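You operate a simulated robot arm through the tools that you are given. There is no shell and no other tool.

You are at the controls of a simulated robot arm. One attempt, no reset.

JOB
Press the blue cap home and stand the can in the free well.
Fine: yellow dial to 6 bar and left there, white switch on, slider in, then the yellow button once; slider out; the well is in the long grey tray. Set down upright: white can with a spray button.

Only the result counts: the job must be done as asked and must still hold three seconds after the hand-in. Knocking over, shifting, dropping, spilling or breaking anything else fails it. A push-on lid holds only when it is set on centred and level and pressed home; a screw cap is set on level and turned clockwise until tight.

ROBOT AND FRAMES
A 6-joint arm with a fingered hand, fixed in place. Base frame: the origin is on the floor under the middle of its stand, x ahead of it, y to its left, z up; the work surface is at about z = 800. Lengths are in mm, angles in degrees, forces in N, time in s.
With the tool pointing down near the work surface it reaches from about 300 to 700 mm from the base axis. Its first joint turns from -166.0 to 166.0 degrees. Payload 4 kg.
Tool frame: the origin (TCP) lies between the finger pads and is the grasp point; the fingertips stand 22 mm ahead of it; z points along the fingers, y is the line along which they close. The gripper opens to 112 mm; its body begins 60 mm behind the TCP. The gripper is a hand of 4 fingers: y runs from the thumb to the fingers, the wrist lies at [0, 0, -218] in the tool frame, and closing takes about 1.5 s.
Orientation is that of the tool frame in the base frame, as [roll, pitch, yaw] about the fixed x, y, z axes, in that order (R = Rz(yaw) Ry(pitch) Rx(roll)). With the fingers straight down and closing along the base's y, the tool's x points along the base's -x, its y along +y and its z along -z.

CONTROLS
- The arm moves only by the tool drive_tool. Its argument "series" is a list of rows, each a list of 6 numbers: the turn, a rotation vector about the base's x, y, z in degrees, then the shift along the base's x, y, z in mm. In form: [[wx, wy, wz, dx, dy, dz], ...]. A call has 1 to 20 rows; each row shifts and turns the commanded pose from where the row before left it. "jaw" is the finger opening in mm, from 0 to 112, set as the call begins (left out, the last holds). A row lasts 0.2 s, in which the tool goes at most 50 mm and 8.6 degrees; a call with a longer step from one row to the next is refused whole, and so is a gripper value outside its range. Where a pose cannot be reached the arm comes as near as it can. A force on the tool above 40 N (or 10 N above the force at the start of the call, whichever is more), or a blocked arm, ends the call early, and 0.2 s more pass. The fingers move at their own pace (about 45 mm/s each) and stop on an object; they squeeze with about 28 N. The grip force told is the motor's: it shows also when the fingers shut on nothing. Time passes only in rows, and 0.2 s behind the last, so rows that do not move let the fingers close. The reply holds the time, the measured pose of the TCP, the force on the tool along the base axes, the opening and the grip force, in the units named above and with some noise, with the torque about the TCP (base axes, N m) and any sound that the robot's microphone picked up.
- Cameras (640 x 400 px; columns grow to the right, rows downward): "scene" is fixed at [57.3, 498.3, 1389.1]; the picture's right is [-0.48, -0.88, 0.00], its down [-0.63, 0.35, -0.69] and it looks along [0.61, -0.33, -0.72] (base axes); focal length 352 px, centre (320, 200). "wrist" rides on the gripper at [69, 4, -83] in the tool frame; the picture's right is [-0.06, 1.00, 0.00], its down [-0.77, -0.05, -0.64] and it looks along [-0.64, -0.04, 0.77] (tool axes); focal length 243 px, centre (320, 200). There is no depth. A picture from a camera that has moved, and an enlarged one, comes with that camera's place and axes in the base frame and with its lens. The place of the scene camera against the robot may be out by one fixed shift of up to 18 mm in any direction.
- capture(camera): a new picture of that camera. The clock stands still meanwhile.
- move_fingers(finger1, finger2, finger3, thumb_bend): sets how far each is bent, from 0 (flat) to 1 (curled in); at 0.3 the hand is open as for a grip, at 0.7 the pads meet at the TCP. One left out holds its place. A second passes; each finger stops where it meets its share of the squeeze, and holds until it gets a number again. A gripper value or a shape takes the hand back. It gives what a move gives, with no picture; readings hold the bend of each and the force on the fingers (four entries, about 0 where the hand has none), thumb and palm.
- preshape(shape): the hand has 4 fingers and takes this shape, open, in about a second: jaw (thumb against the fingers, like two jaws); tri (thumb and two fingers); tip (a fingertip pinch); poke (one finger out to press); point (the index stretched); flat (the hand flat); cup (the hand cupped); fist (a fist). The gripper value then closes the fingers along that shape, each until it touches; the sizes above hold for jaw. It gives what a move gives, with no picture.
- close_up(camera, box): a new picture of the part [left, top, right, bottom] of that camera's present view, enlarged. The clock stands still meanwhile.
- close_job(): hands the job in; it is judged then, once.

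Places have to be worked out from the pictures, the camera data and where the tool is seen. Open the gripper and draw the arm clear of the work before you hand the job in, unless the task says otherwise.

The tools are called after "Call:" as a command line: name --pt "numbers of a row" for each row, then --argument value for the rest, lists and objects as JSON in quotes. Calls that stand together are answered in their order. drive_tool: Moves the arm, as the interface text tells. Its arguments: {"type":"object","properties":{"series":{"type":"array"},"jaw":{"type":"number"}},"required":["series"]} The other tools are called the same way: preshape (shape) gives the hand a shape; move_fingers (finger1, finger2, finger3, thumb_bend) moves the fingers one by one; capture (camera) takes a picture; close_up (camera, box) takes an enlarged picture of a part of a camera's view; close_job () hands the job in.

At the start:

```text
time: 0.0
ee_pos: [343.5, 304.4, 1088.7]
tool_rot: [180.0, 0.0, -179.9]
wrist_force: [-0.2, 0.1, -0.6]
wrist_torque: [0.02, 0.01, 0.01]
width: 112.1
grasp_force: 0.1
shape: jaw
bend: [0.3, 0.3, 0.3, 0.3]
finger forces: [0.1, 0.1, 0.0, 0.0, 0.0, 0.0]
```

scene: 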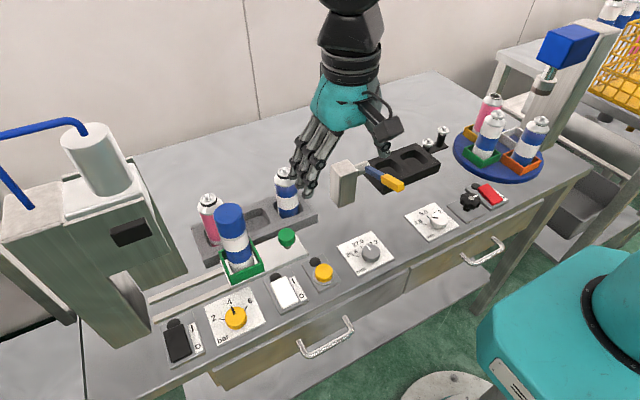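
wrist: 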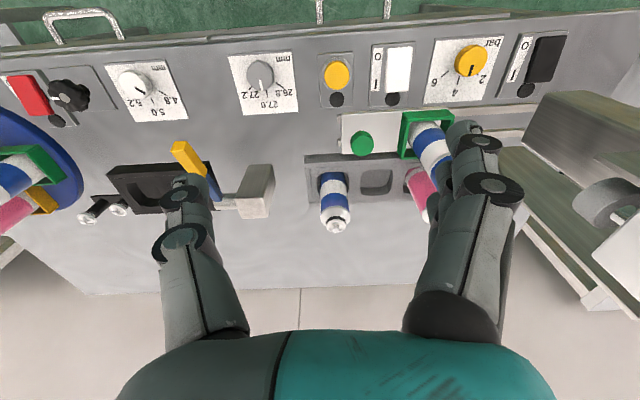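

I start by looking closely at the scene from both cameras to identify the controls and objects.

Call:
close_up --camera "scene" --box '[140, 150, 340, 275]'

Call:
close_up --camera "scene" --box '[140, 240, 350, 371]'

Call:
close_up --camera "scene" --box '[0, 90, 200, 215]'

Call:
close_up --camera "scene" --box '[320, 80, 560, 230]'

Call:
close_up --camera "wrist" --box '[290, 20, 590, 208]'

```text
3.20 times, centred on (240, 212) of scene
camera zoom: at [57.3, 498.3, 1389.1], right [-0.48, -0.88, 0.0], down [-0.63, 0.35, -0.69], along [0.61, -0.33, -0.72], focal length 1127 px, centre (576, 160)
```

zoom: 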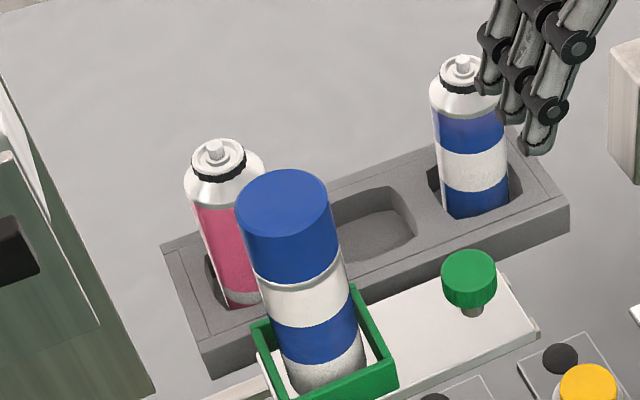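

```text
3.05 times, centred on (245, 306) of scene
camera zoom: at [57.3, 498.3, 1389.1], right [-0.48, -0.88, 0.0], down [-0.63, 0.35, -0.69], along [0.61, -0.33, -0.72], focal length 1074 px, centre (549, -122)
```

zoom: 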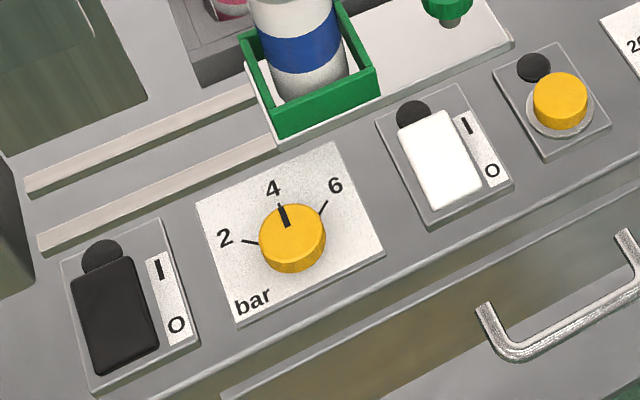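

```text
3.20 times, centred on (100, 152) of scene
camera zoom: at [57.3, 498.3, 1389.1], right [-0.48, -0.88, 0.0], down [-0.63, 0.35, -0.69], along [0.61, -0.33, -0.72], focal length 1127 px, centre (1024, 352)
```

zoom: 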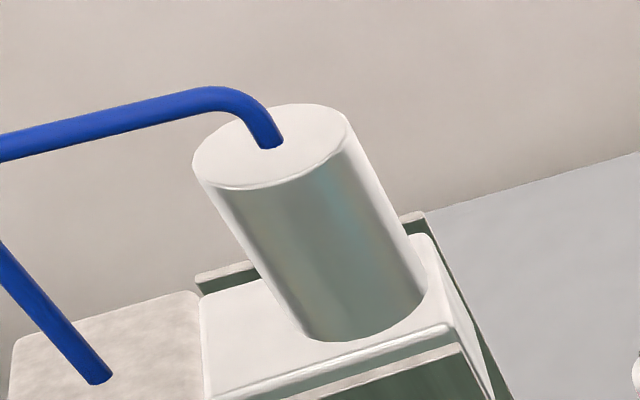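

```text
2.67 times, centred on (440, 155) of scene
camera zoom: at [57.3, 498.3, 1389.1], right [-0.48, -0.88, 0.0], down [-0.63, 0.35, -0.69], along [0.61, -0.33, -0.72], focal length 939 px, centre (0, 320)
```

zoom: 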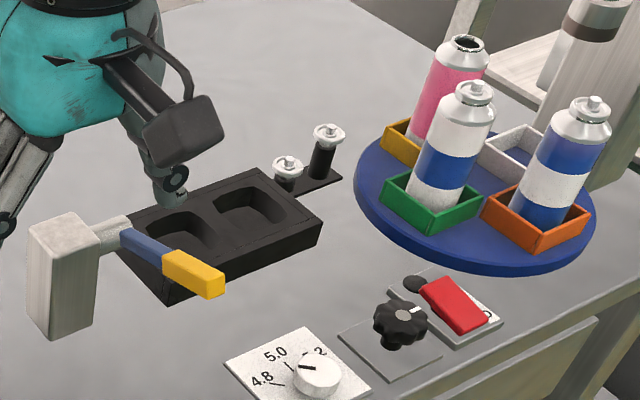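

```text
2.13 times, centred on (440, 114) of wrist
camera zoom: at [274.7, 308.8, 1172.1], right [0.06, 1.0, 0.0], down [0.77, -0.05, 0.64], along [0.64, -0.04, -0.77], focal length 516 px, centre (65, 383)
```

zoom: 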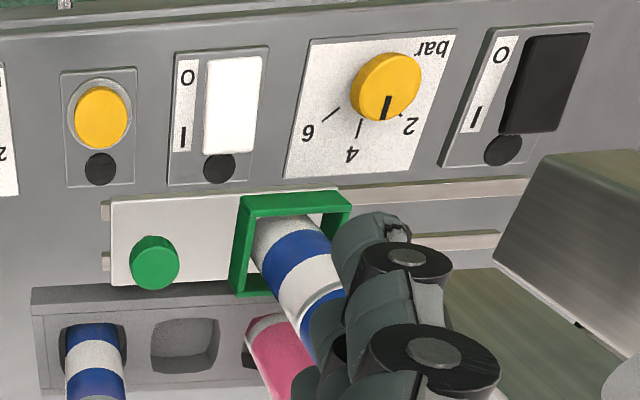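

The wrist view covers the whole front panel. I zoom harder on the dial, the switch and the tray to read them precisely before moving.

Call:
close_up --camera "wrist" --box '[420, 30, 520, 110]'

Call:
close_up --camera "scene" --box '[195, 275, 275, 350]'

Call:
close_up --camera "wrist" --box '[310, 30, 420, 110]'

Call:
close_up --camera "wrist" --box '[290, 95, 530, 245]'

Call:
close_up --camera "scene" --box '[0, 160, 200, 360]'

```text
5.00 times, centred on (470, 70) of wrist
camera zoom: at [274.7, 308.8, 1172.1], right [0.06, 1.0, 0.0], down [0.77, -0.05, 0.64], along [0.64, -0.04, -0.77], focal length 1213 px, centre (-430, 850)
```

zoom: 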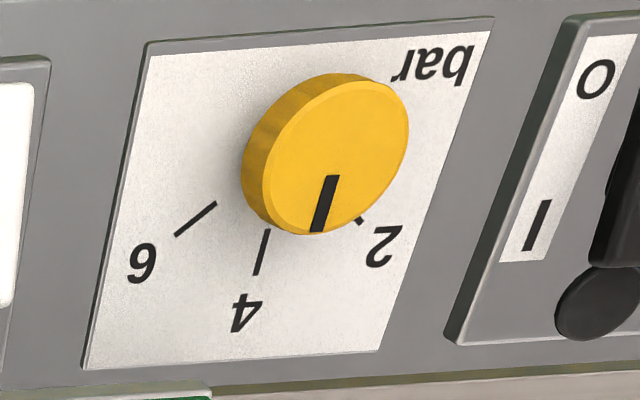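

```text
5.33 times, centred on (235, 312) of scene
camera zoom: at [57.3, 498.3, 1389.1], right [-0.48, -0.88, 0.0], down [-0.63, 0.35, -0.69], along [0.61, -0.33, -0.72], focal length 1879 px, centre (773, -400)
```

zoom: 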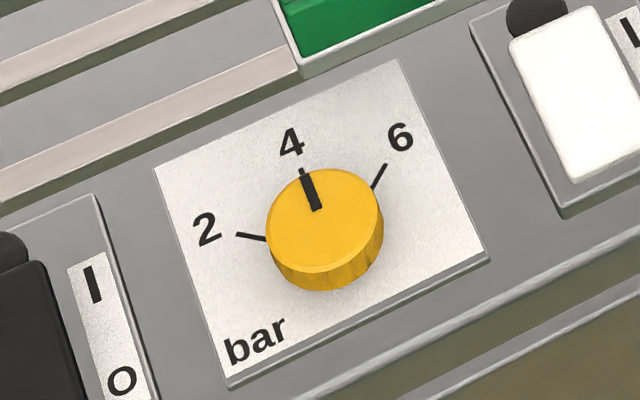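

```text
5.00 times, centred on (365, 70) of wrist
camera zoom: at [274.7, 308.8, 1172.1], right [0.06, 1.0, 0.0], down [0.77, -0.05, 0.64], along [0.64, -0.04, -0.77], focal length 1213 px, centre (95, 850)
```

zoom: 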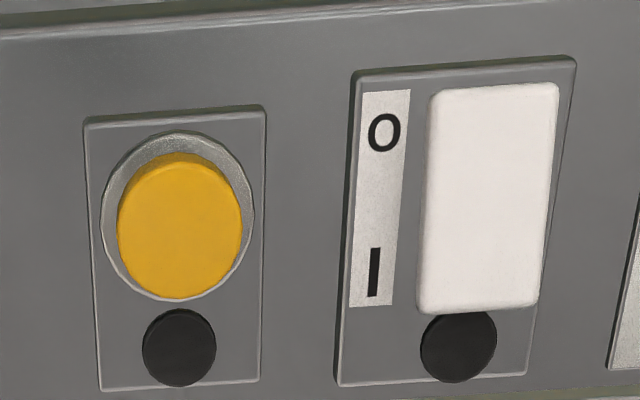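

```text
2.67 times, centred on (410, 170) of wrist
camera zoom: at [274.7, 308.8, 1172.1], right [0.06, 1.0, 0.0], down [0.77, -0.05, 0.64], along [0.64, -0.04, -0.77], focal length 647 px, centre (80, 280)
```

zoom: 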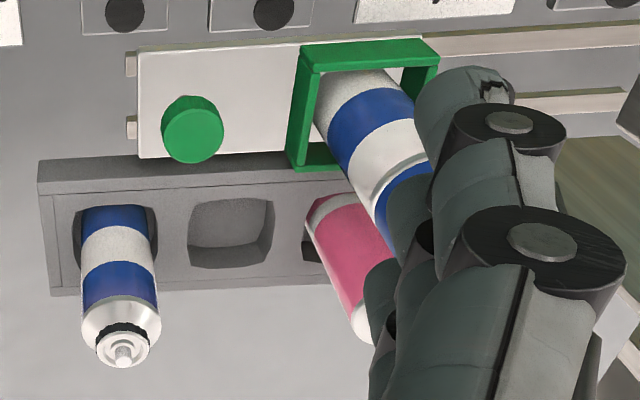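

```text
2.00 times, centred on (100, 260) of scene
camera zoom: at [57.3, 498.3, 1389.1], right [-0.48, -0.88, 0.0], down [-0.63, 0.35, -0.69], along [0.61, -0.33, -0.72], focal length 705 px, centre (760, 80)
```

zoom: 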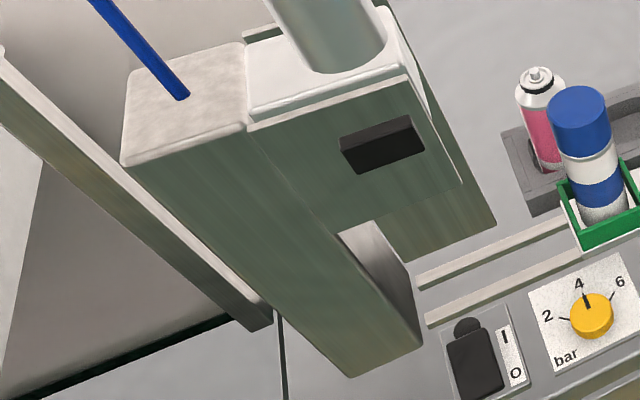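

The pointer is at 4 now, 6 lies about 55° clockwise, and the white switch's I end is the far end (+x). I shift the hand toward +y at the same safe height for a second, triangulating view.

Call:
drive_tool --pt "0 0 0 0 40 0" --pt "0 0 0 0 40 0" --pt "0 0 0 0 40 0" --pt "0 0 0 0 30 0" --pt "0 0 0 0 0 0"

Call:
capture --camera "wrist"

Call:
capture --camera "scene"

```text
time: 1.2
ee_pos: [342.9, 454.1, 1088.2]
tool_rot: [-180.0, 0.0, 180.0]
wrist_force: [0.0, 0.0, 0.0]
wrist_torque: [0.01, -0.03, 0.01]
width: 111.8
grasp_force: 0.1
shape: jaw
bend: [0.3, 0.3, 0.3, 0.3]
finger forces: [0.0, 0.1, 0.1, 0.0, 0.0, 0.0]
```

```text
taken
camera wrist: at [273.5, 459.7, 1171.8], right [0.06, 1.0, 0.0], down [0.77, -0.05, 0.64], along [0.64, -0.04, -0.77], focal length 243 px, centre (320, 200)
```

wrist: 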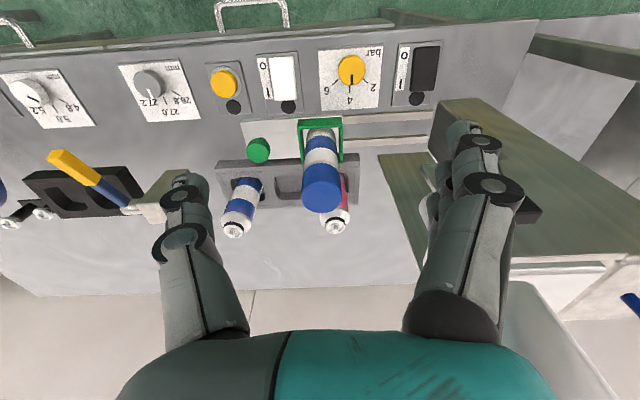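

```text
taken
```

scene: 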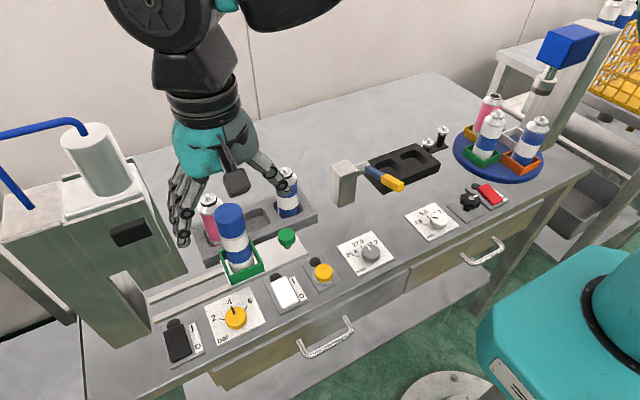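

The press, slider and tray are all in view. I take enlarged pictures for accurate triangulation.

Call:
close_up --camera "wrist" --box '[200, 30, 450, 130]'

Call:
close_up --camera "wrist" --box '[200, 100, 400, 250]'

Call:
close_up --camera "wrist" --box '[380, 30, 640, 300]'

```text
2.56 times, centred on (325, 80) of wrist
camera zoom: at [273.5, 459.7, 1171.8], right [0.06, 1.0, 0.0], down [0.77, -0.05, 0.64], along [0.64, -0.04, -0.77], focal length 621 px, centre (307, 507)
```

zoom: 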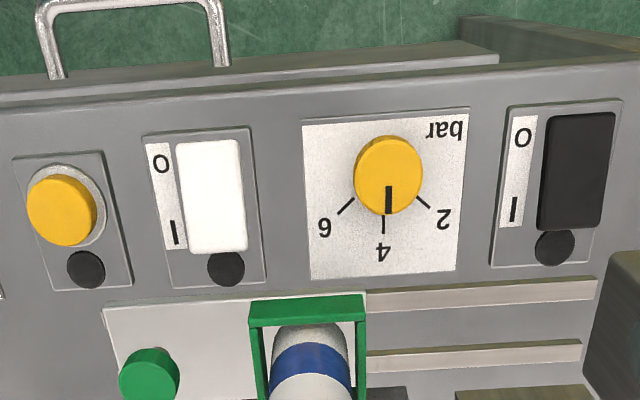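

```text
2.67 times, centred on (300, 175) of wrist
camera zoom: at [273.5, 459.7, 1171.8], right [0.06, 1.0, 0.0], down [0.77, -0.05, 0.64], along [0.64, -0.04, -0.77], focal length 647 px, centre (373, 267)
```

zoom: 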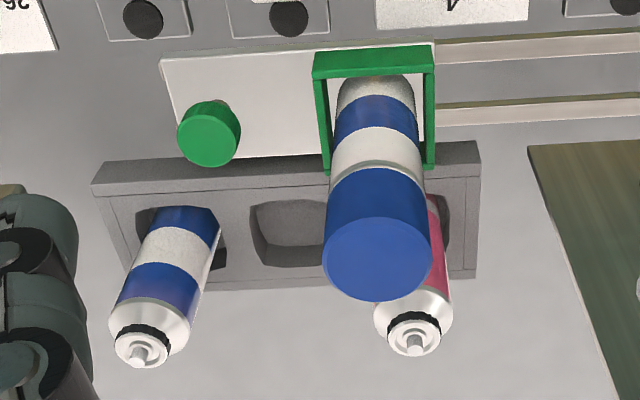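

```text
1.48 times, centred on (510, 165) of wrist
camera zoom: at [273.5, 459.7, 1171.8], right [0.06, 1.0, 0.0], down [0.77, -0.05, 0.64], along [0.64, -0.04, -0.77], focal length 359 px, centre (38, 252)
```

zoom: 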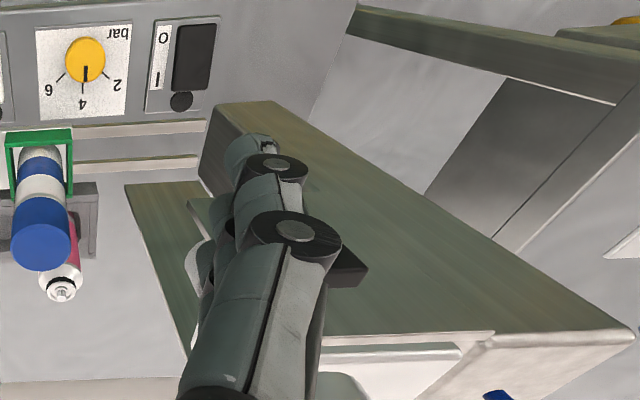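

From two views I triangulate: dial top ≈ (347, 495, 830), yellow button ≈ (356, 326, 825), white rocker centre ≈ (353, 406, 823), green knob ≈ (440, 359, 858), capped can ≈ (441, 450) with its top at 967, free well ≈ (533, 391). Next I narrow the jaw to 60, turn the hand +56° and go over the dial at a safe height.

Call:
drive_tool --pt "0 0 8 0 8 0" --pt "0 0 8 0 8 0" --pt "0 0 8 1 8 0" --pt "0 0 8 1 8 0" --pt "0 0 8 1 8 0" --pt "0 0 8 1 1 0" --pt "0 0 8 0.5 0 0" --pt "0 0 0 0 0 -30" --pt "0 0 0 0 0 -30" --pt "0 0 0 0 0 -28" --pt "0 0 0 0 0 0" --jaw 60

Call:
capture --camera "wrist"

Call:
capture --camera "scene"

```text
time: 3.6
ee_pos: [347.1, 494.1, 1000.0]
tool_rot: [-180.0, 0.1, -124.0]
wrist_force: [-0.2, -0.7, 0.1]
wrist_torque: [0.03, 0.03, 0.01]
width: 60.6
grasp_force: 0.1
shape: jaw
bend: [0.72, 0.72, 0.72, 0.7]
finger forces: [0.1, 0.0, 0.0, 0.0, 0.1, 0.0]
```

```text
taken
camera wrist: at [305.9, 440.5, 1084.0], right [-0.79, 0.61, 0.0], down [0.47, 0.61, 0.64], along [0.39, 0.51, -0.77], focal length 243 px, centre (320, 200)
```

wrist: 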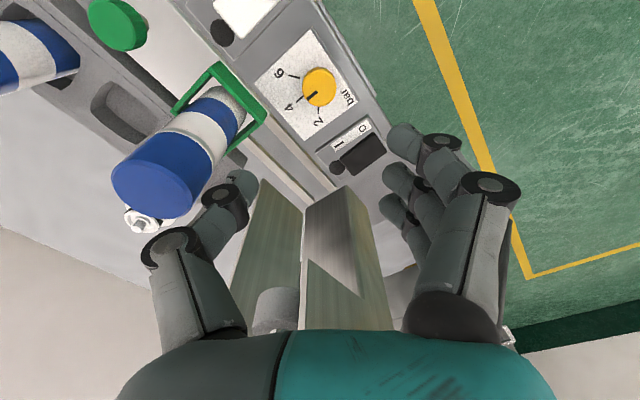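

```text
taken
```

scene: 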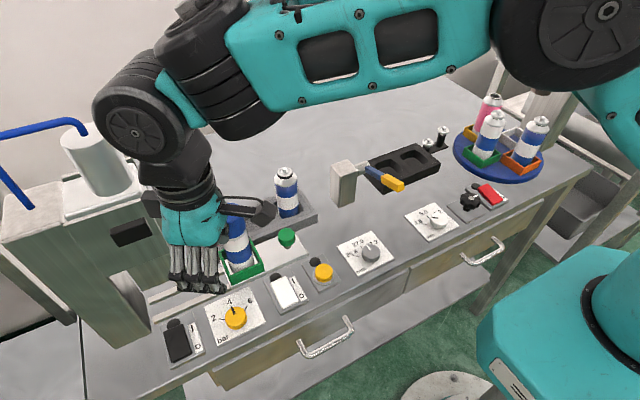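

The dial sits where I computed (347.4, 494.8). I check the dial's height over its plate in a close-up before descending.

Call:
close_up --camera "wrist" --box '[250, 30, 390, 150]'

Call:
close_up --camera "scene" --box '[140, 180, 280, 340]'

```text
3.33 times, centred on (320, 90) of wrist
camera zoom: at [305.9, 440.5, 1084.0], right [-0.79, 0.61, 0.0], down [0.47, 0.61, 0.64], along [0.39, 0.51, -0.77], focal length 809 px, centre (320, 567)
```

zoom: 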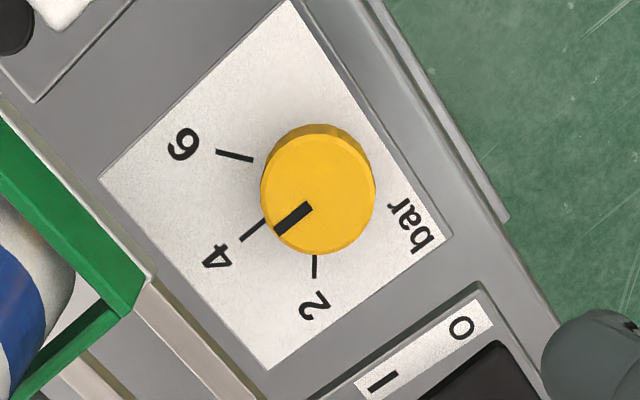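

```text
2.50 times, centred on (210, 260) of scene
camera zoom: at [57.3, 498.3, 1389.1], right [-0.48, -0.88, 0.0], down [-0.63, 0.35, -0.69], along [0.61, -0.33, -0.72], focal length 881 px, centre (595, 50)
```

zoom: 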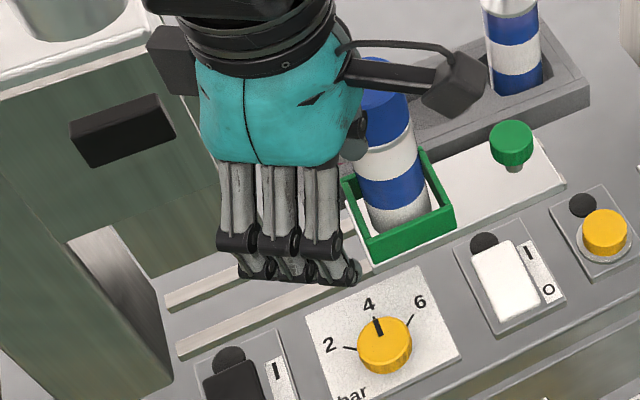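

The fingers clear the can. I descend over the dial, stopping at TCP z ≈ 862 to check alignment.

Call:
drive_tool --pt "0 0 0 0 0 -30" --pt "0 0 0 0 0 -30" --pt "0 0 0 0 0 -30" --pt "0 0 0 0 0 -28" --pt "0 0 0 0.3 0.7 -20" --pt "0 0 0 0 0 0"

Call:
capture --camera "wrist"

Call:
close_up --camera "scene" --box '[150, 190, 310, 350]'

```text
time: 5.0
ee_pos: [344.3, 498.2, 862.1]
tool_rot: [179.9, 0.0, -124.0]
wrist_force: [0.3, 0.2, -0.5]
wrist_torque: [0.0, -0.01, 0.01]
width: 60.9
grasp_force: 0.0
shape: jaw
bend: [0.72, 0.72, 0.72, 0.7]
finger forces: [0.0, 0.0, 0.0, 0.0, 0.1, 0.0]
```

```text
taken
camera wrist: at [303.4, 443.3, 946.7], right [-0.79, 0.61, 0.0], down [0.47, 0.61, 0.64], along [0.39, 0.51, -0.77], focal length 243 px, centre (320, 200)
```

wrist: 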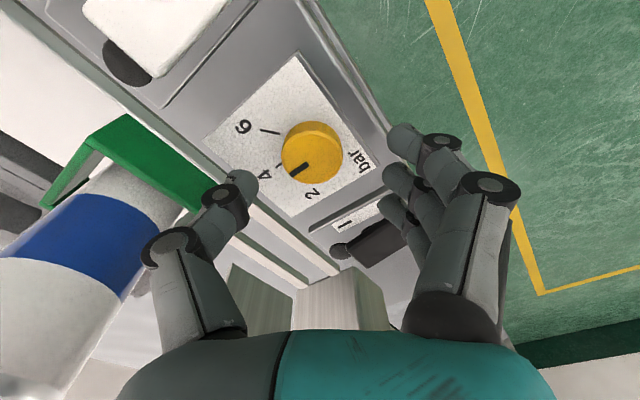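

```text
2.50 times, centred on (230, 270) of scene
camera zoom: at [57.3, 498.3, 1389.1], right [-0.48, -0.88, 0.0], down [-0.63, 0.35, -0.69], along [0.61, -0.33, -0.72], focal length 881 px, centre (545, 25)
```

zoom: 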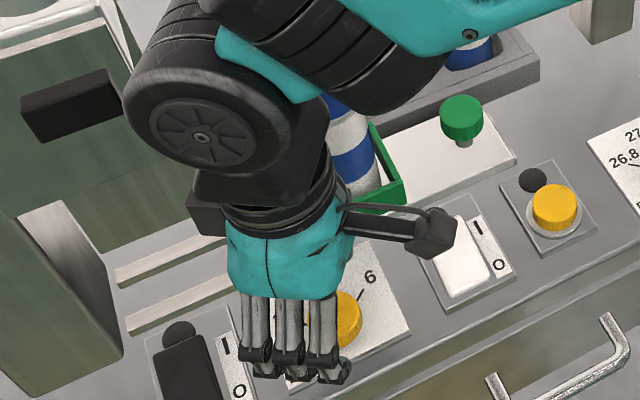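

The measured TCP drifted a few mm from what I commanded, so I let it settle and take a close-up to measure the dial relative to the TCP.

Call:
drive_tool --pt "0 0 0 0 0 0" --pt "0 0 0 0 0 0"

Call:
close_up --camera "wrist" --box '[220, 100, 420, 225]'

```text
time: 5.6
ee_pos: [346.1, 497.4, 862.1]
tool_rot: [-180.0, 0.0, -124.0]
wrist_force: [0.2, -0.1, 0.5]
wrist_torque: [-0.02, 0.03, -0.01]
width: 60.8
grasp_force: 0.0
shape: jaw
bend: [0.72, 0.72, 0.72, 0.7]
finger forces: [0.0, 0.0, 0.0, 0.0, 0.0, 0.0]
```

```text
3.20 times, centred on (320, 162) of wrist
camera zoom: at [303.4, 443.3, 947.0], right [-0.79, 0.61, 0.0], down [0.47, 0.61, 0.64], along [0.39, 0.51, -0.77], focal length 776 px, centre (320, 320)
```

zoom: 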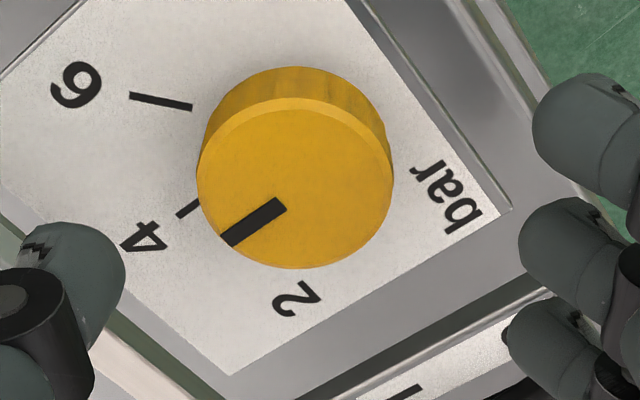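

The dial is at (347.8, 494.5) and the TCP is about (-2, +3) off, so I correct that and go down to TCP z ≈ 841.

Call:
drive_tool --pt "0 0 0 2 -3.3 0" --pt "0 0 0 0 0 -8" --pt "0 0 0 0 0 -7" --pt "0 0 0 0 0 -6" --pt "0 0 0 0 0 0" --pt "0 0 0 0 0 0"

Call:
close_up --camera "wrist" --box '[200, 90, 440, 240]'

```text
time: 7.0
ee_pos: [348.8, 492.7, 840.6]
tool_rot: [-180.0, -0.1, -124.0]
wrist_force: [0.9, -0.4, 0.3]
wrist_torque: [0.0, 0.01, -0.01]
width: 60.8
grasp_force: 0.0
shape: jaw
bend: [0.72, 0.72, 0.72, 0.7]
finger forces: [0.0, 0.0, 0.1, 0.0, 0.0, 0.0]
```

```text
2.67 times, centred on (320, 165) of wrist
camera zoom: at [306.4, 438.8, 925.3], right [-0.79, 0.61, 0.0], down [0.47, 0.61, 0.64], along [0.39, 0.51, -0.77], focal length 647 px, centre (320, 293)
```

zoom: 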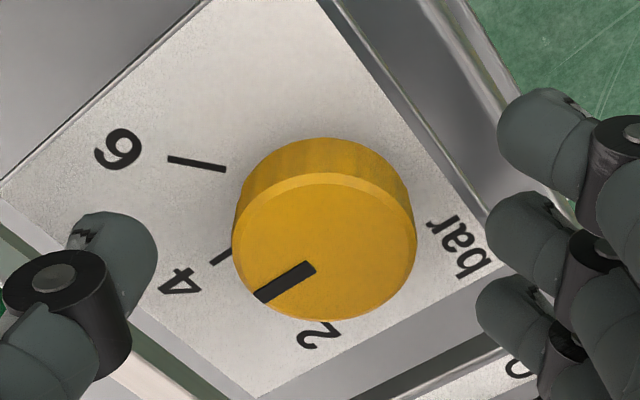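

The dial is centred between thumb and fingers. I close gently on it and wait.

Call:
drive_tool --pt "0 0 0 0 0 0" --pt "0 0 0 0 0 0" --pt "0 0 0 0 0 0" --pt "0 0 0 0 0 0" --pt "0 0 0 0 0 0" --pt "0 0 0 0 0 0" --jaw 20

Call:
close_up --camera "wrist" --box '[200, 90, 440, 240]'

```text
time: 8.4
ee_pos: [349.2, 492.8, 840.9]
tool_rot: [180.0, 0.0, -124.1]
wrist_force: [6.1, -3.4, -1.7]
wrist_torque: [0.02, -0.05, 0.02]
width: 17.2
grasp_force: 28.0
shape: jaw
bend: [0.72, 0.73, 0.72, 0.7]
finger forces: [0.0, 10.4, 9.1, 0.0, 26.7, 0.0]
```

```text
2.67 times, centred on (320, 165) of wrist
camera zoom: at [307.1, 438.4, 925.3], right [-0.79, 0.61, 0.0], down [0.47, 0.61, 0.64], along [0.39, 0.51, -0.77], focal length 647 px, centre (320, 293)
```

zoom: 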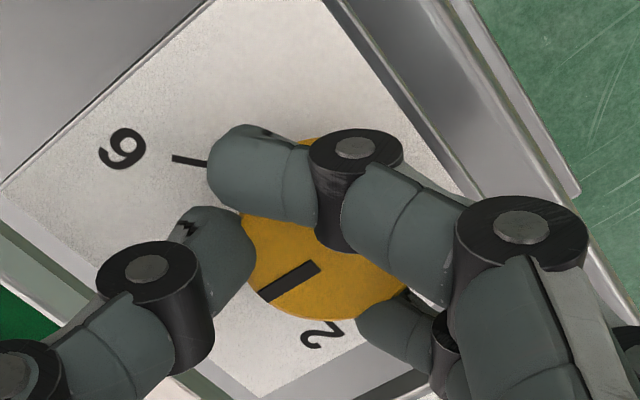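

Thumb and two fingers grip the dial with about 27 N (one finger passes beside it). I turn clockwise 24° and check that the dial follows.

Call:
drive_tool --pt "0 0 -6 0 0 0" --pt "0 0 -6 0 0 0" --pt "0 0 -6 0 0 0" --pt "0 0 -6 0 0 0" --pt "0 0 0 0 0 0"

Call:
close_up --camera "wrist" --box '[200, 90, 440, 240]'

Call:
close_up --camera "scene" --box '[195, 275, 275, 350]'

```text
time: 9.6
ee_pos: [350.0, 492.0, 840.6]
tool_rot: [-179.9, -0.1, -147.9]
wrist_force: [-6.2, -7.7, 2.9]
wrist_torque: [-0.04, 0.08, 0.01]
width: 17.2
grasp_force: 27.8
shape: jaw
bend: [0.72, 0.73, 0.72, 0.7]
finger forces: [0.1, 11.4, 7.9, 0.0, 25.0, 0.0]
```

```text
2.67 times, centred on (320, 165) of wrist
camera zoom: at [288.7, 460.5, 925.0], right [-0.47, 0.88, 0.0], down [0.68, 0.36, 0.64], along [0.56, 0.3, -0.77], focal length 647 px, centre (320, 293)
```

zoom: 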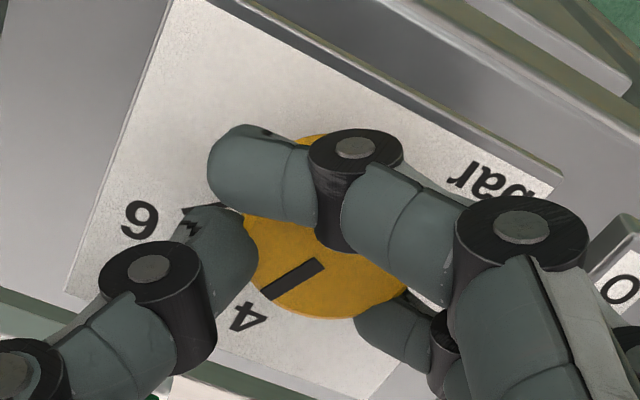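

```text
5.33 times, centred on (235, 312) of scene
camera zoom: at [57.3, 498.3, 1389.1], right [-0.48, -0.88, 0.0], down [-0.63, 0.35, -0.69], along [0.61, -0.33, -0.72], focal length 1879 px, centre (773, -400)
```

zoom: 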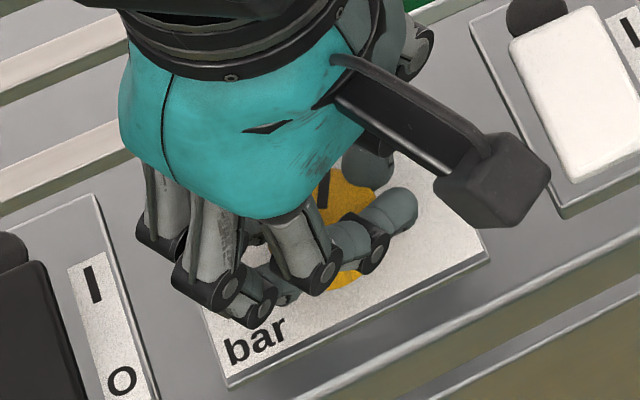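

The dial follows the hand without slip (pointer fixed in the hand view). I turn another 24° to near the 6 mark and look.

Call:
drive_tool --pt "0 0 -6 0 0 0" --pt "0 0 -6 0 0 0" --pt "0 0 -6 0 0 0" --pt "0 0 -6 0 0 0" --pt "0 0 0 0 0 0"

Call:
close_up --camera "wrist" --box '[200, 90, 440, 240]'

Call:
close_up --camera "scene" --box '[195, 275, 275, 350]'

```text
time: 10.8
ee_pos: [349.8, 492.2, 841.5]
tool_rot: [-179.9, -0.1, -172.0]
wrist_force: [-18.7, -5.8, -3.5]
wrist_torque: [0.02, 0.31, 0.04]
width: 16.7
grasp_force: 27.9
shape: jaw
bend: [0.72, 0.73, 0.72, 0.7]
finger forces: [0.0, 11.3, 7.2, 0.0, 24.6, 0.0]
```

```text
2.67 times, centred on (320, 165) of wrist
camera zoom: at [280.5, 487.9, 925.4], right [-0.08, 1.0, 0.0], down [0.77, 0.06, 0.64], along [0.64, 0.05, -0.77], focal length 647 px, centre (320, 293)
```

zoom: 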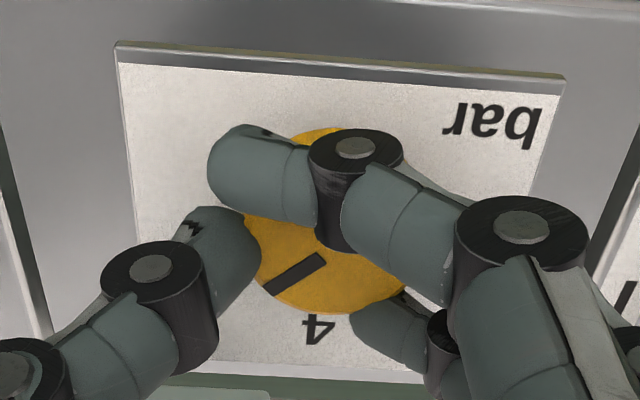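

```text
5.33 times, centred on (235, 312) of scene
camera zoom: at [57.3, 498.3, 1389.1], right [-0.48, -0.88, 0.0], down [-0.63, 0.35, -0.69], along [0.61, -0.33, -0.72], focal length 1879 px, centre (773, -400)
```

zoom: 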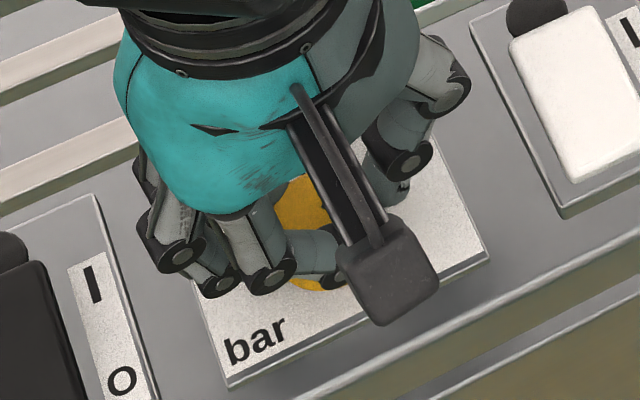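

By hand rotation it is now at ~48°, with side force building up. I open the fingers and read the pointer against the 6 tick.

Call:
drive_tool --pt "0 0 0 0 0 0" --pt "0 0 0 0 0 0" --pt "0 0 0 0 0 0" --pt "0 0 0 0 0 0" --pt "0 0 0 0 0 0" --pt "0 0 0 0 0 0" --jaw 64

Call:
close_up --camera "wrist" --box '[200, 90, 440, 240]'

Call:
close_up --camera "scene" --box '[195, 275, 275, 350]'

```text
time: 12.2
ee_pos: [350.3, 492.7, 842.5]
tool_rot: [179.9, 0.1, -172.0]
wrist_force: [-0.1, 0.0, 0.2]
wrist_torque: [0.0, 0.03, -0.01]
width: 63.3
grasp_force: 0.0
shape: jaw
bend: [0.72, 0.72, 0.72, 0.7]
finger forces: [0.0, 0.1, 0.0, 0.1, 0.0, 0.0]
```

```text
2.67 times, centred on (320, 165) of wrist
camera zoom: at [281.8, 488.1, 925.7], right [-0.08, 1.0, 0.0], down [0.76, 0.06, 0.64], along [0.64, 0.05, -0.77], focal length 647 px, centre (320, 293)
```

zoom: 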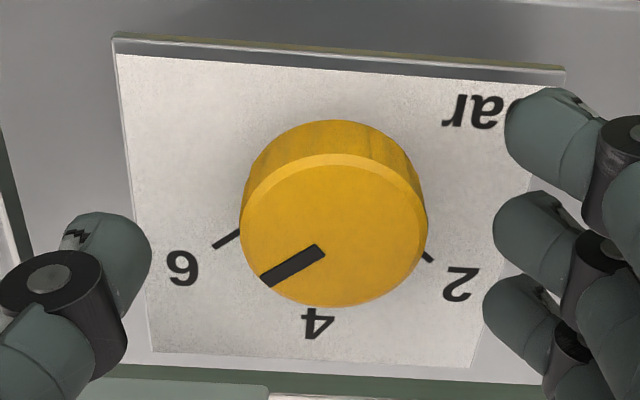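

```text
5.33 times, centred on (235, 312) of scene
camera zoom: at [57.3, 498.3, 1389.1], right [-0.48, -0.88, 0.0], down [-0.63, 0.35, -0.69], along [0.61, -0.33, -0.72], focal length 1879 px, centre (773, -400)
```

zoom: 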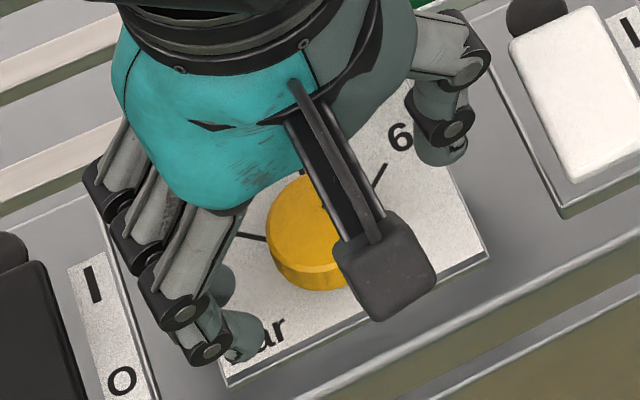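

Released; the pointer looks at about -50° against the 6 tick at about -49°. I raise the hand and look at the dial unobstructed.

Call:
drive_tool --pt "0 0 0 0 0 30" --pt "0 0 0 0 0 40" --pt "0 0 0 0 0 40" --pt "0 0 0 0 0 40" --pt "0 0 0 -3 -20 0" --pt "0 0 -4 -3 -40 0" --pt "0 0 -4 0 -30 0" --pt "0 0 0 0 0 0"

Call:
capture --camera "wrist"

Call:
close_up --camera "scene" --box '[195, 275, 275, 350]'

```text
time: 14.0
ee_pos: [345.7, 399.3, 993.1]
tool_rot: [180.0, 0.0, 180.0]
wrist_force: [-0.4, 0.7, 0.5]
wrist_torque: [-0.03, -0.02, 0.02]
width: 63.5
grasp_force: 0.3
shape: jaw
bend: [0.72, 0.72, 0.72, 0.7]
finger forces: [0.0, 0.0, 0.0, 0.0, 0.0, 0.0]
```

```text
taken
camera wrist: at [276.0, 404.5, 1077.5], right [0.06, 1.0, 0.0], down [0.77, -0.05, 0.64], along [0.64, -0.04, -0.77], focal length 243 px, centre (320, 200)
```

wrist: 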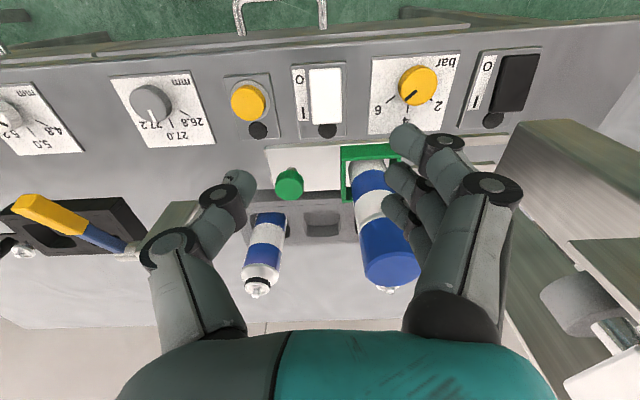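

```text
5.33 times, centred on (235, 312) of scene
camera zoom: at [57.3, 498.3, 1389.1], right [-0.48, -0.88, 0.0], down [-0.63, 0.35, -0.69], along [0.61, -0.33, -0.72], focal length 1879 px, centre (773, -400)
```

zoom: 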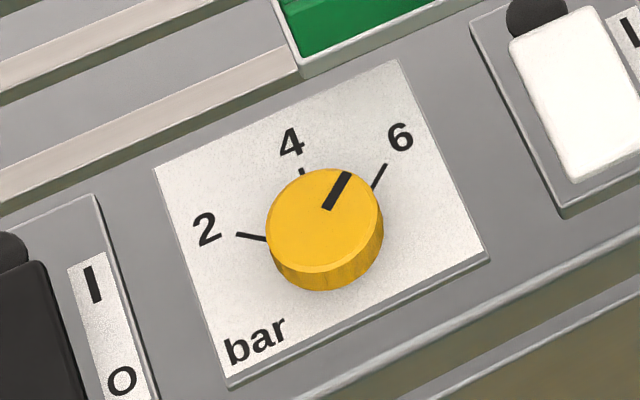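

The pointer appears parallel to the 6 tick. I zoom further to verify exactly.

Call:
close_up --camera "scene" --box '[220, 290, 255, 335]'

Call:
close_up --camera "wrist" --box '[360, 45, 470, 145]'

Call:
close_up --camera "wrist" --box '[220, 50, 360, 150]'

```text
8.89 times, centred on (238, 312) of scene
camera zoom: at [57.3, 498.3, 1389.1], right [-0.48, -0.88, 0.0], down [-0.63, 0.35, -0.69], along [0.61, -0.33, -0.72], focal length 3131 px, centre (1053, -800)
```

zoom: 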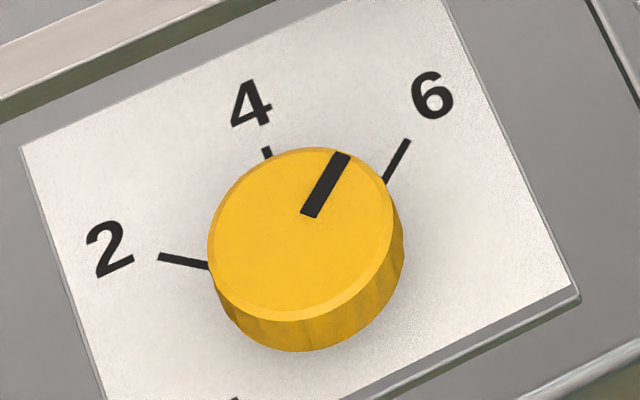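

```text
4.00 times, centred on (415, 95) of wrist
camera zoom: at [276.0, 404.5, 1077.5], right [0.06, 1.0, 0.0], down [0.77, -0.05, 0.64], along [0.64, -0.04, -0.77], focal length 970 px, centre (-60, 620)
```

zoom: 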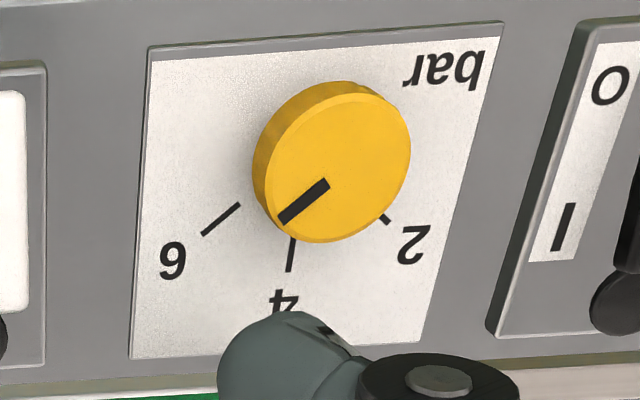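

```text
4.00 times, centred on (290, 100) of wrist
camera zoom: at [276.0, 404.5, 1077.5], right [0.06, 1.0, 0.0], down [0.77, -0.05, 0.64], along [0.64, -0.04, -0.77], focal length 970 px, centre (440, 600)
```

zoom: 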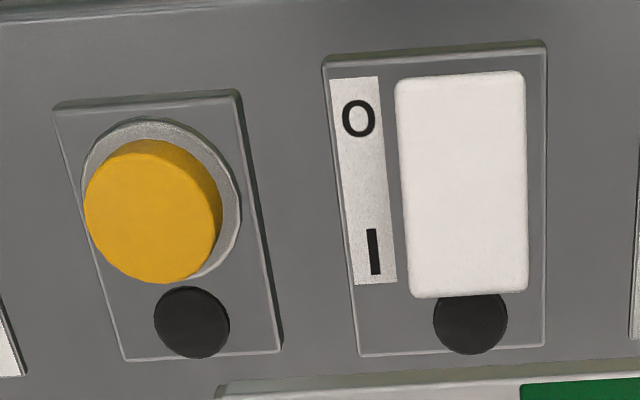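

The pointer is exactly parallel to the 6 tick in both views, so the dial is set. Next I shape the hand to "poke" and see where the pressing finger lies.

Call:
preshape --shape "poke"

Call:
capture --camera "wrist"

Call:
capture --camera "scene"

```text
time: 14.9
ee_pos: [345.5, 399.2, 993.1]
tool_rot: [180.0, 0.0, -179.9]
wrist_force: [0.1, 0.1, 0.5]
wrist_torque: [-0.01, 0.03, 0.02]
width: 0.0
grasp_force: 0.2
shape: poke
bend: [1.0, 1.0, 1.0, 0.47]
finger forces: [0.0, 0.1, 0.1, 0.0, 0.1, 0.0]
```

```text
taken
camera wrist: at [276.0, 404.8, 1077.4], right [0.06, 1.0, 0.0], down [0.77, -0.05, 0.64], along [0.64, -0.04, -0.77], focal length 243 px, centre (320, 200)
```

wrist: 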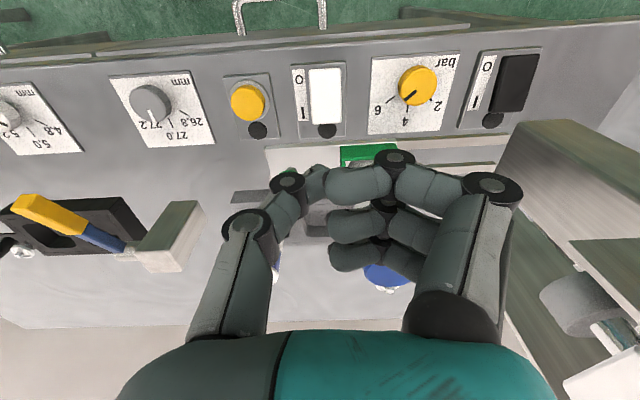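

```text
taken
```

scene: 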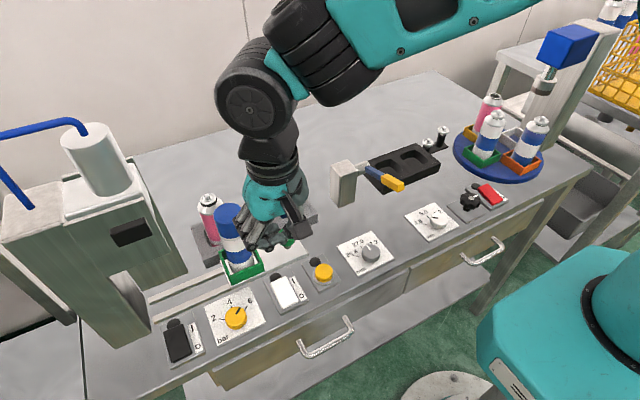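

In "poke" the fingers are mostly curled inwards and the tip is hard to use. I try "point" (index stretched) and look again.

Call:
preshape --shape "point"

Call:
capture --camera "wrist"

Call:
close_up --camera "scene" --box '[200, 130, 340, 270]'

```text
time: 15.8
ee_pos: [345.0, 399.7, 993.1]
tool_rot: [-180.0, 0.0, -179.9]
wrist_force: [0.5, 0.5, 0.4]
wrist_torque: [-0.03, -0.01, -0.02]
width: 105.9
grasp_force: 0.1
shape: point
bend: [0.31, 1.0, 1.0, 0.55]
finger forces: [0.1, 0.0, 0.0, 0.1, 0.1, 0.0]
```

```text
taken
camera wrist: at [276.0, 404.8, 1077.4], right [0.06, 1.0, 0.0], down [0.77, -0.05, 0.64], along [0.64, -0.04, -0.77], focal length 243 px, centre (320, 200)
```

wrist: 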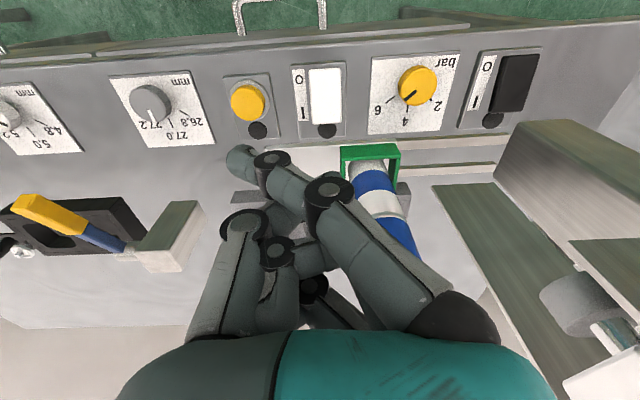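

```text
2.86 times, centred on (270, 200) of scene
camera zoom: at [57.3, 498.3, 1389.1], right [-0.48, -0.88, 0.0], down [-0.63, 0.35, -0.69], along [0.61, -0.33, -0.72], focal length 1006 px, centre (463, 200)
```

zoom: 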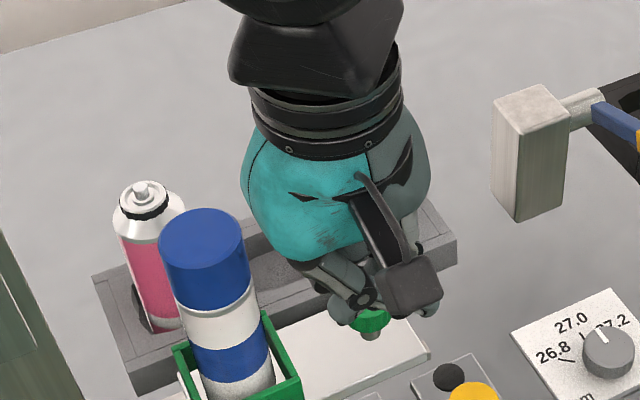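

"Point" leaves the index slanting away, so "poke" — where the thumb is the extended digit near the TCP axis — seems more usable. I go back to it and inspect more closely from both cameras.

Call:
preshape --shape "poke"

Call:
close_up --camera "wrist" --box '[200, 110, 520, 310]'

Call:
close_up --camera "scene" --box '[215, 150, 335, 270]'

```text
time: 16.7
ee_pos: [346.1, 399.7, 992.6]
tool_rot: [-179.9, 0.0, 180.0]
wrist_force: [-0.3, 0.7, -0.8]
wrist_torque: [0.0, 0.0, 0.02]
width: 0.0
grasp_force: 0.1
shape: poke
bend: [1.0, 1.0, 1.0, 0.47]
finger forces: [0.0, 0.1, 0.0, 0.1, 0.0, 0.1]
```

```text
2.00 times, centred on (360, 210) of wrist
camera zoom: at [276.0, 404.8, 1077.4], right [0.06, 1.0, 0.0], down [0.77, -0.05, 0.64], along [0.64, -0.04, -0.77], focal length 485 px, centre (240, 180)
```

zoom: 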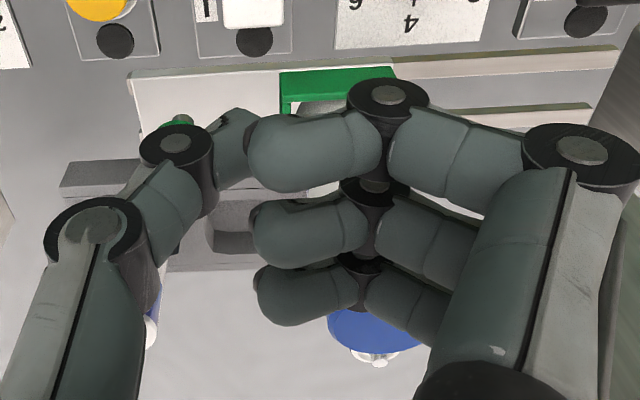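

```text
3.33 times, centred on (275, 210) of scene
camera zoom: at [57.3, 498.3, 1389.1], right [-0.48, -0.88, 0.0], down [-0.63, 0.35, -0.69], along [0.61, -0.33, -0.72], focal length 1174 px, centre (470, 167)
```

zoom: 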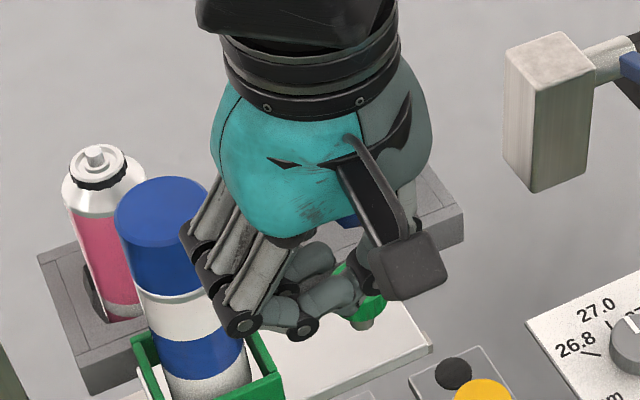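

Poke keeps the index horizontal, so I try the "tip" pinch, closed, which should give a narrow point on the TCP axis.

Call:
preshape --shape "tip"

Call:
drive_tool --pt "0 0 0 0 0 0" --pt "0 0 0 0 0 0" --pt "0 0 0 0 0 0" --pt "0 0 0 0 0 0" --pt "0 0 0 0 0 0" --pt "0 0 0 0 0 0" --jaw 0

Call:
close_up --camera "wrist" --box '[200, 110, 520, 310]'

Call:
close_up --camera "scene" --box '[215, 150, 335, 270]'

```text
time: 17.6
ee_pos: [345.9, 399.3, 992.1]
tool_rot: [180.0, 0.0, 180.0]
wrist_force: [0.3, 1.1, 0.8]
wrist_torque: [-0.01, 0.0, 0.03]
width: 112.0
grasp_force: 0.2
shape: tip
bend: [0.03, 0.3, 0.03, 0.3]
finger forces: [0.0, 0.0, 0.0, 0.0, 0.1, 0.0]
```

```text
time: 19.0
ee_pos: [343.8, 399.9, 994.0]
tool_rot: [180.0, -0.1, -179.9]
wrist_force: [-0.1, 0.4, 0.4]
wrist_torque: [0.02, -0.02, 0.01]
width: 0.0
grasp_force: 0.0
shape: tip
bend: [0.03, 0.6, 0.03, 0.64]
finger forces: [0.0, 0.1, 0.0, 0.0, 0.0, 0.0]
```

```text
2.00 times, centred on (360, 210) of wrist
camera zoom: at [276.0, 404.8, 1077.4], right [0.06, 1.0, 0.0], down [0.77, -0.05, 0.64], along [0.64, -0.04, -0.77], focal length 485 px, centre (240, 180)
```

zoom: 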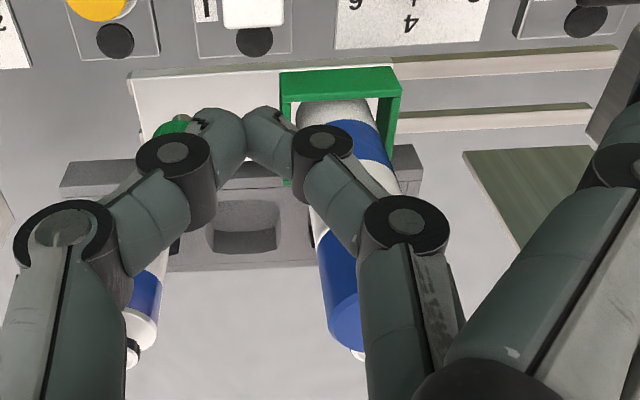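

```text
3.33 times, centred on (275, 210) of scene
camera zoom: at [57.3, 498.3, 1389.1], right [-0.48, -0.88, 0.0], down [-0.63, 0.35, -0.69], along [0.61, -0.33, -0.72], focal length 1174 px, centre (470, 167)
```

zoom: 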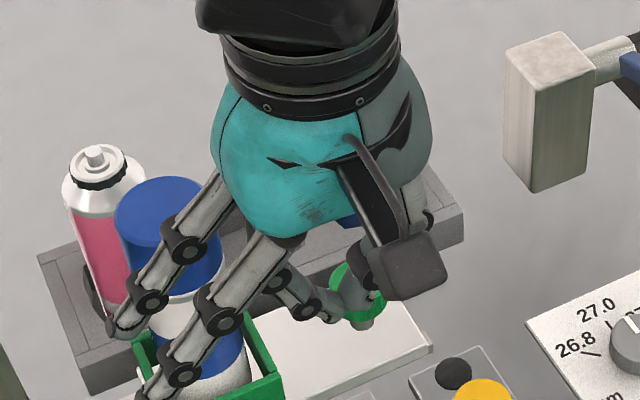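

"Tip" gives a clean middle-finger/thumb point on the axis, but fingers 1 and 3 are stretched. I curl fingers 1 and 3 away, keeping the pinch.

Call:
move_fingers --finger1 1.0 --finger3 1.0

Call:
close_up --camera "wrist" --box '[200, 110, 520, 310]'

Call:
close_up --camera "scene" --box '[215, 150, 335, 270]'

```text
time: 20.0
ee_pos: [345.4, 400.1, 993.6]
tool_rot: [-180.0, 0.0, 179.9]
wrist_force: [0.5, 0.8, 0.0]
wrist_torque: [-0.01, 0.02, -0.03]
width: 32.3
grasp_force: 0.0
shape: fingers
bend: [1.0, 0.59, 1.0, 0.64]
finger forces: [0.0, 0.1, 0.1, 0.0, 0.0, 0.0]
```

```text
2.00 times, centred on (360, 210) of wrist
camera zoom: at [276.0, 404.8, 1077.4], right [0.06, 1.0, 0.0], down [0.77, -0.05, 0.64], along [0.64, -0.04, -0.77], focal length 485 px, centre (240, 180)
```

zoom: 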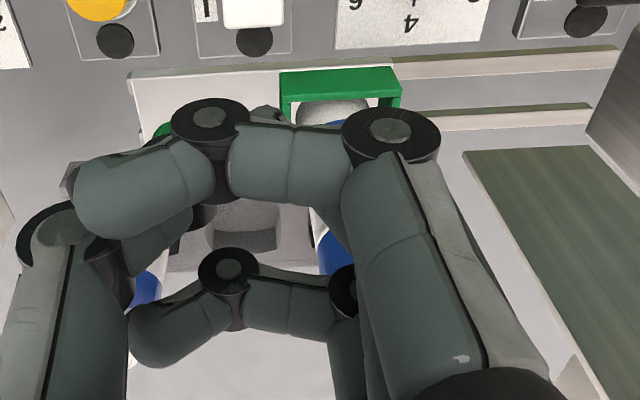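

```text
3.33 times, centred on (275, 210) of scene
camera zoom: at [57.3, 498.3, 1389.1], right [-0.48, -0.88, 0.0], down [-0.63, 0.35, -0.69], along [0.61, -0.33, -0.72], focal length 1174 px, centre (470, 167)
```

zoom: 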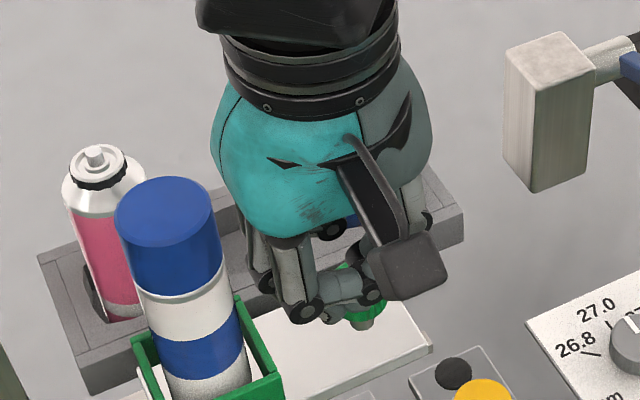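

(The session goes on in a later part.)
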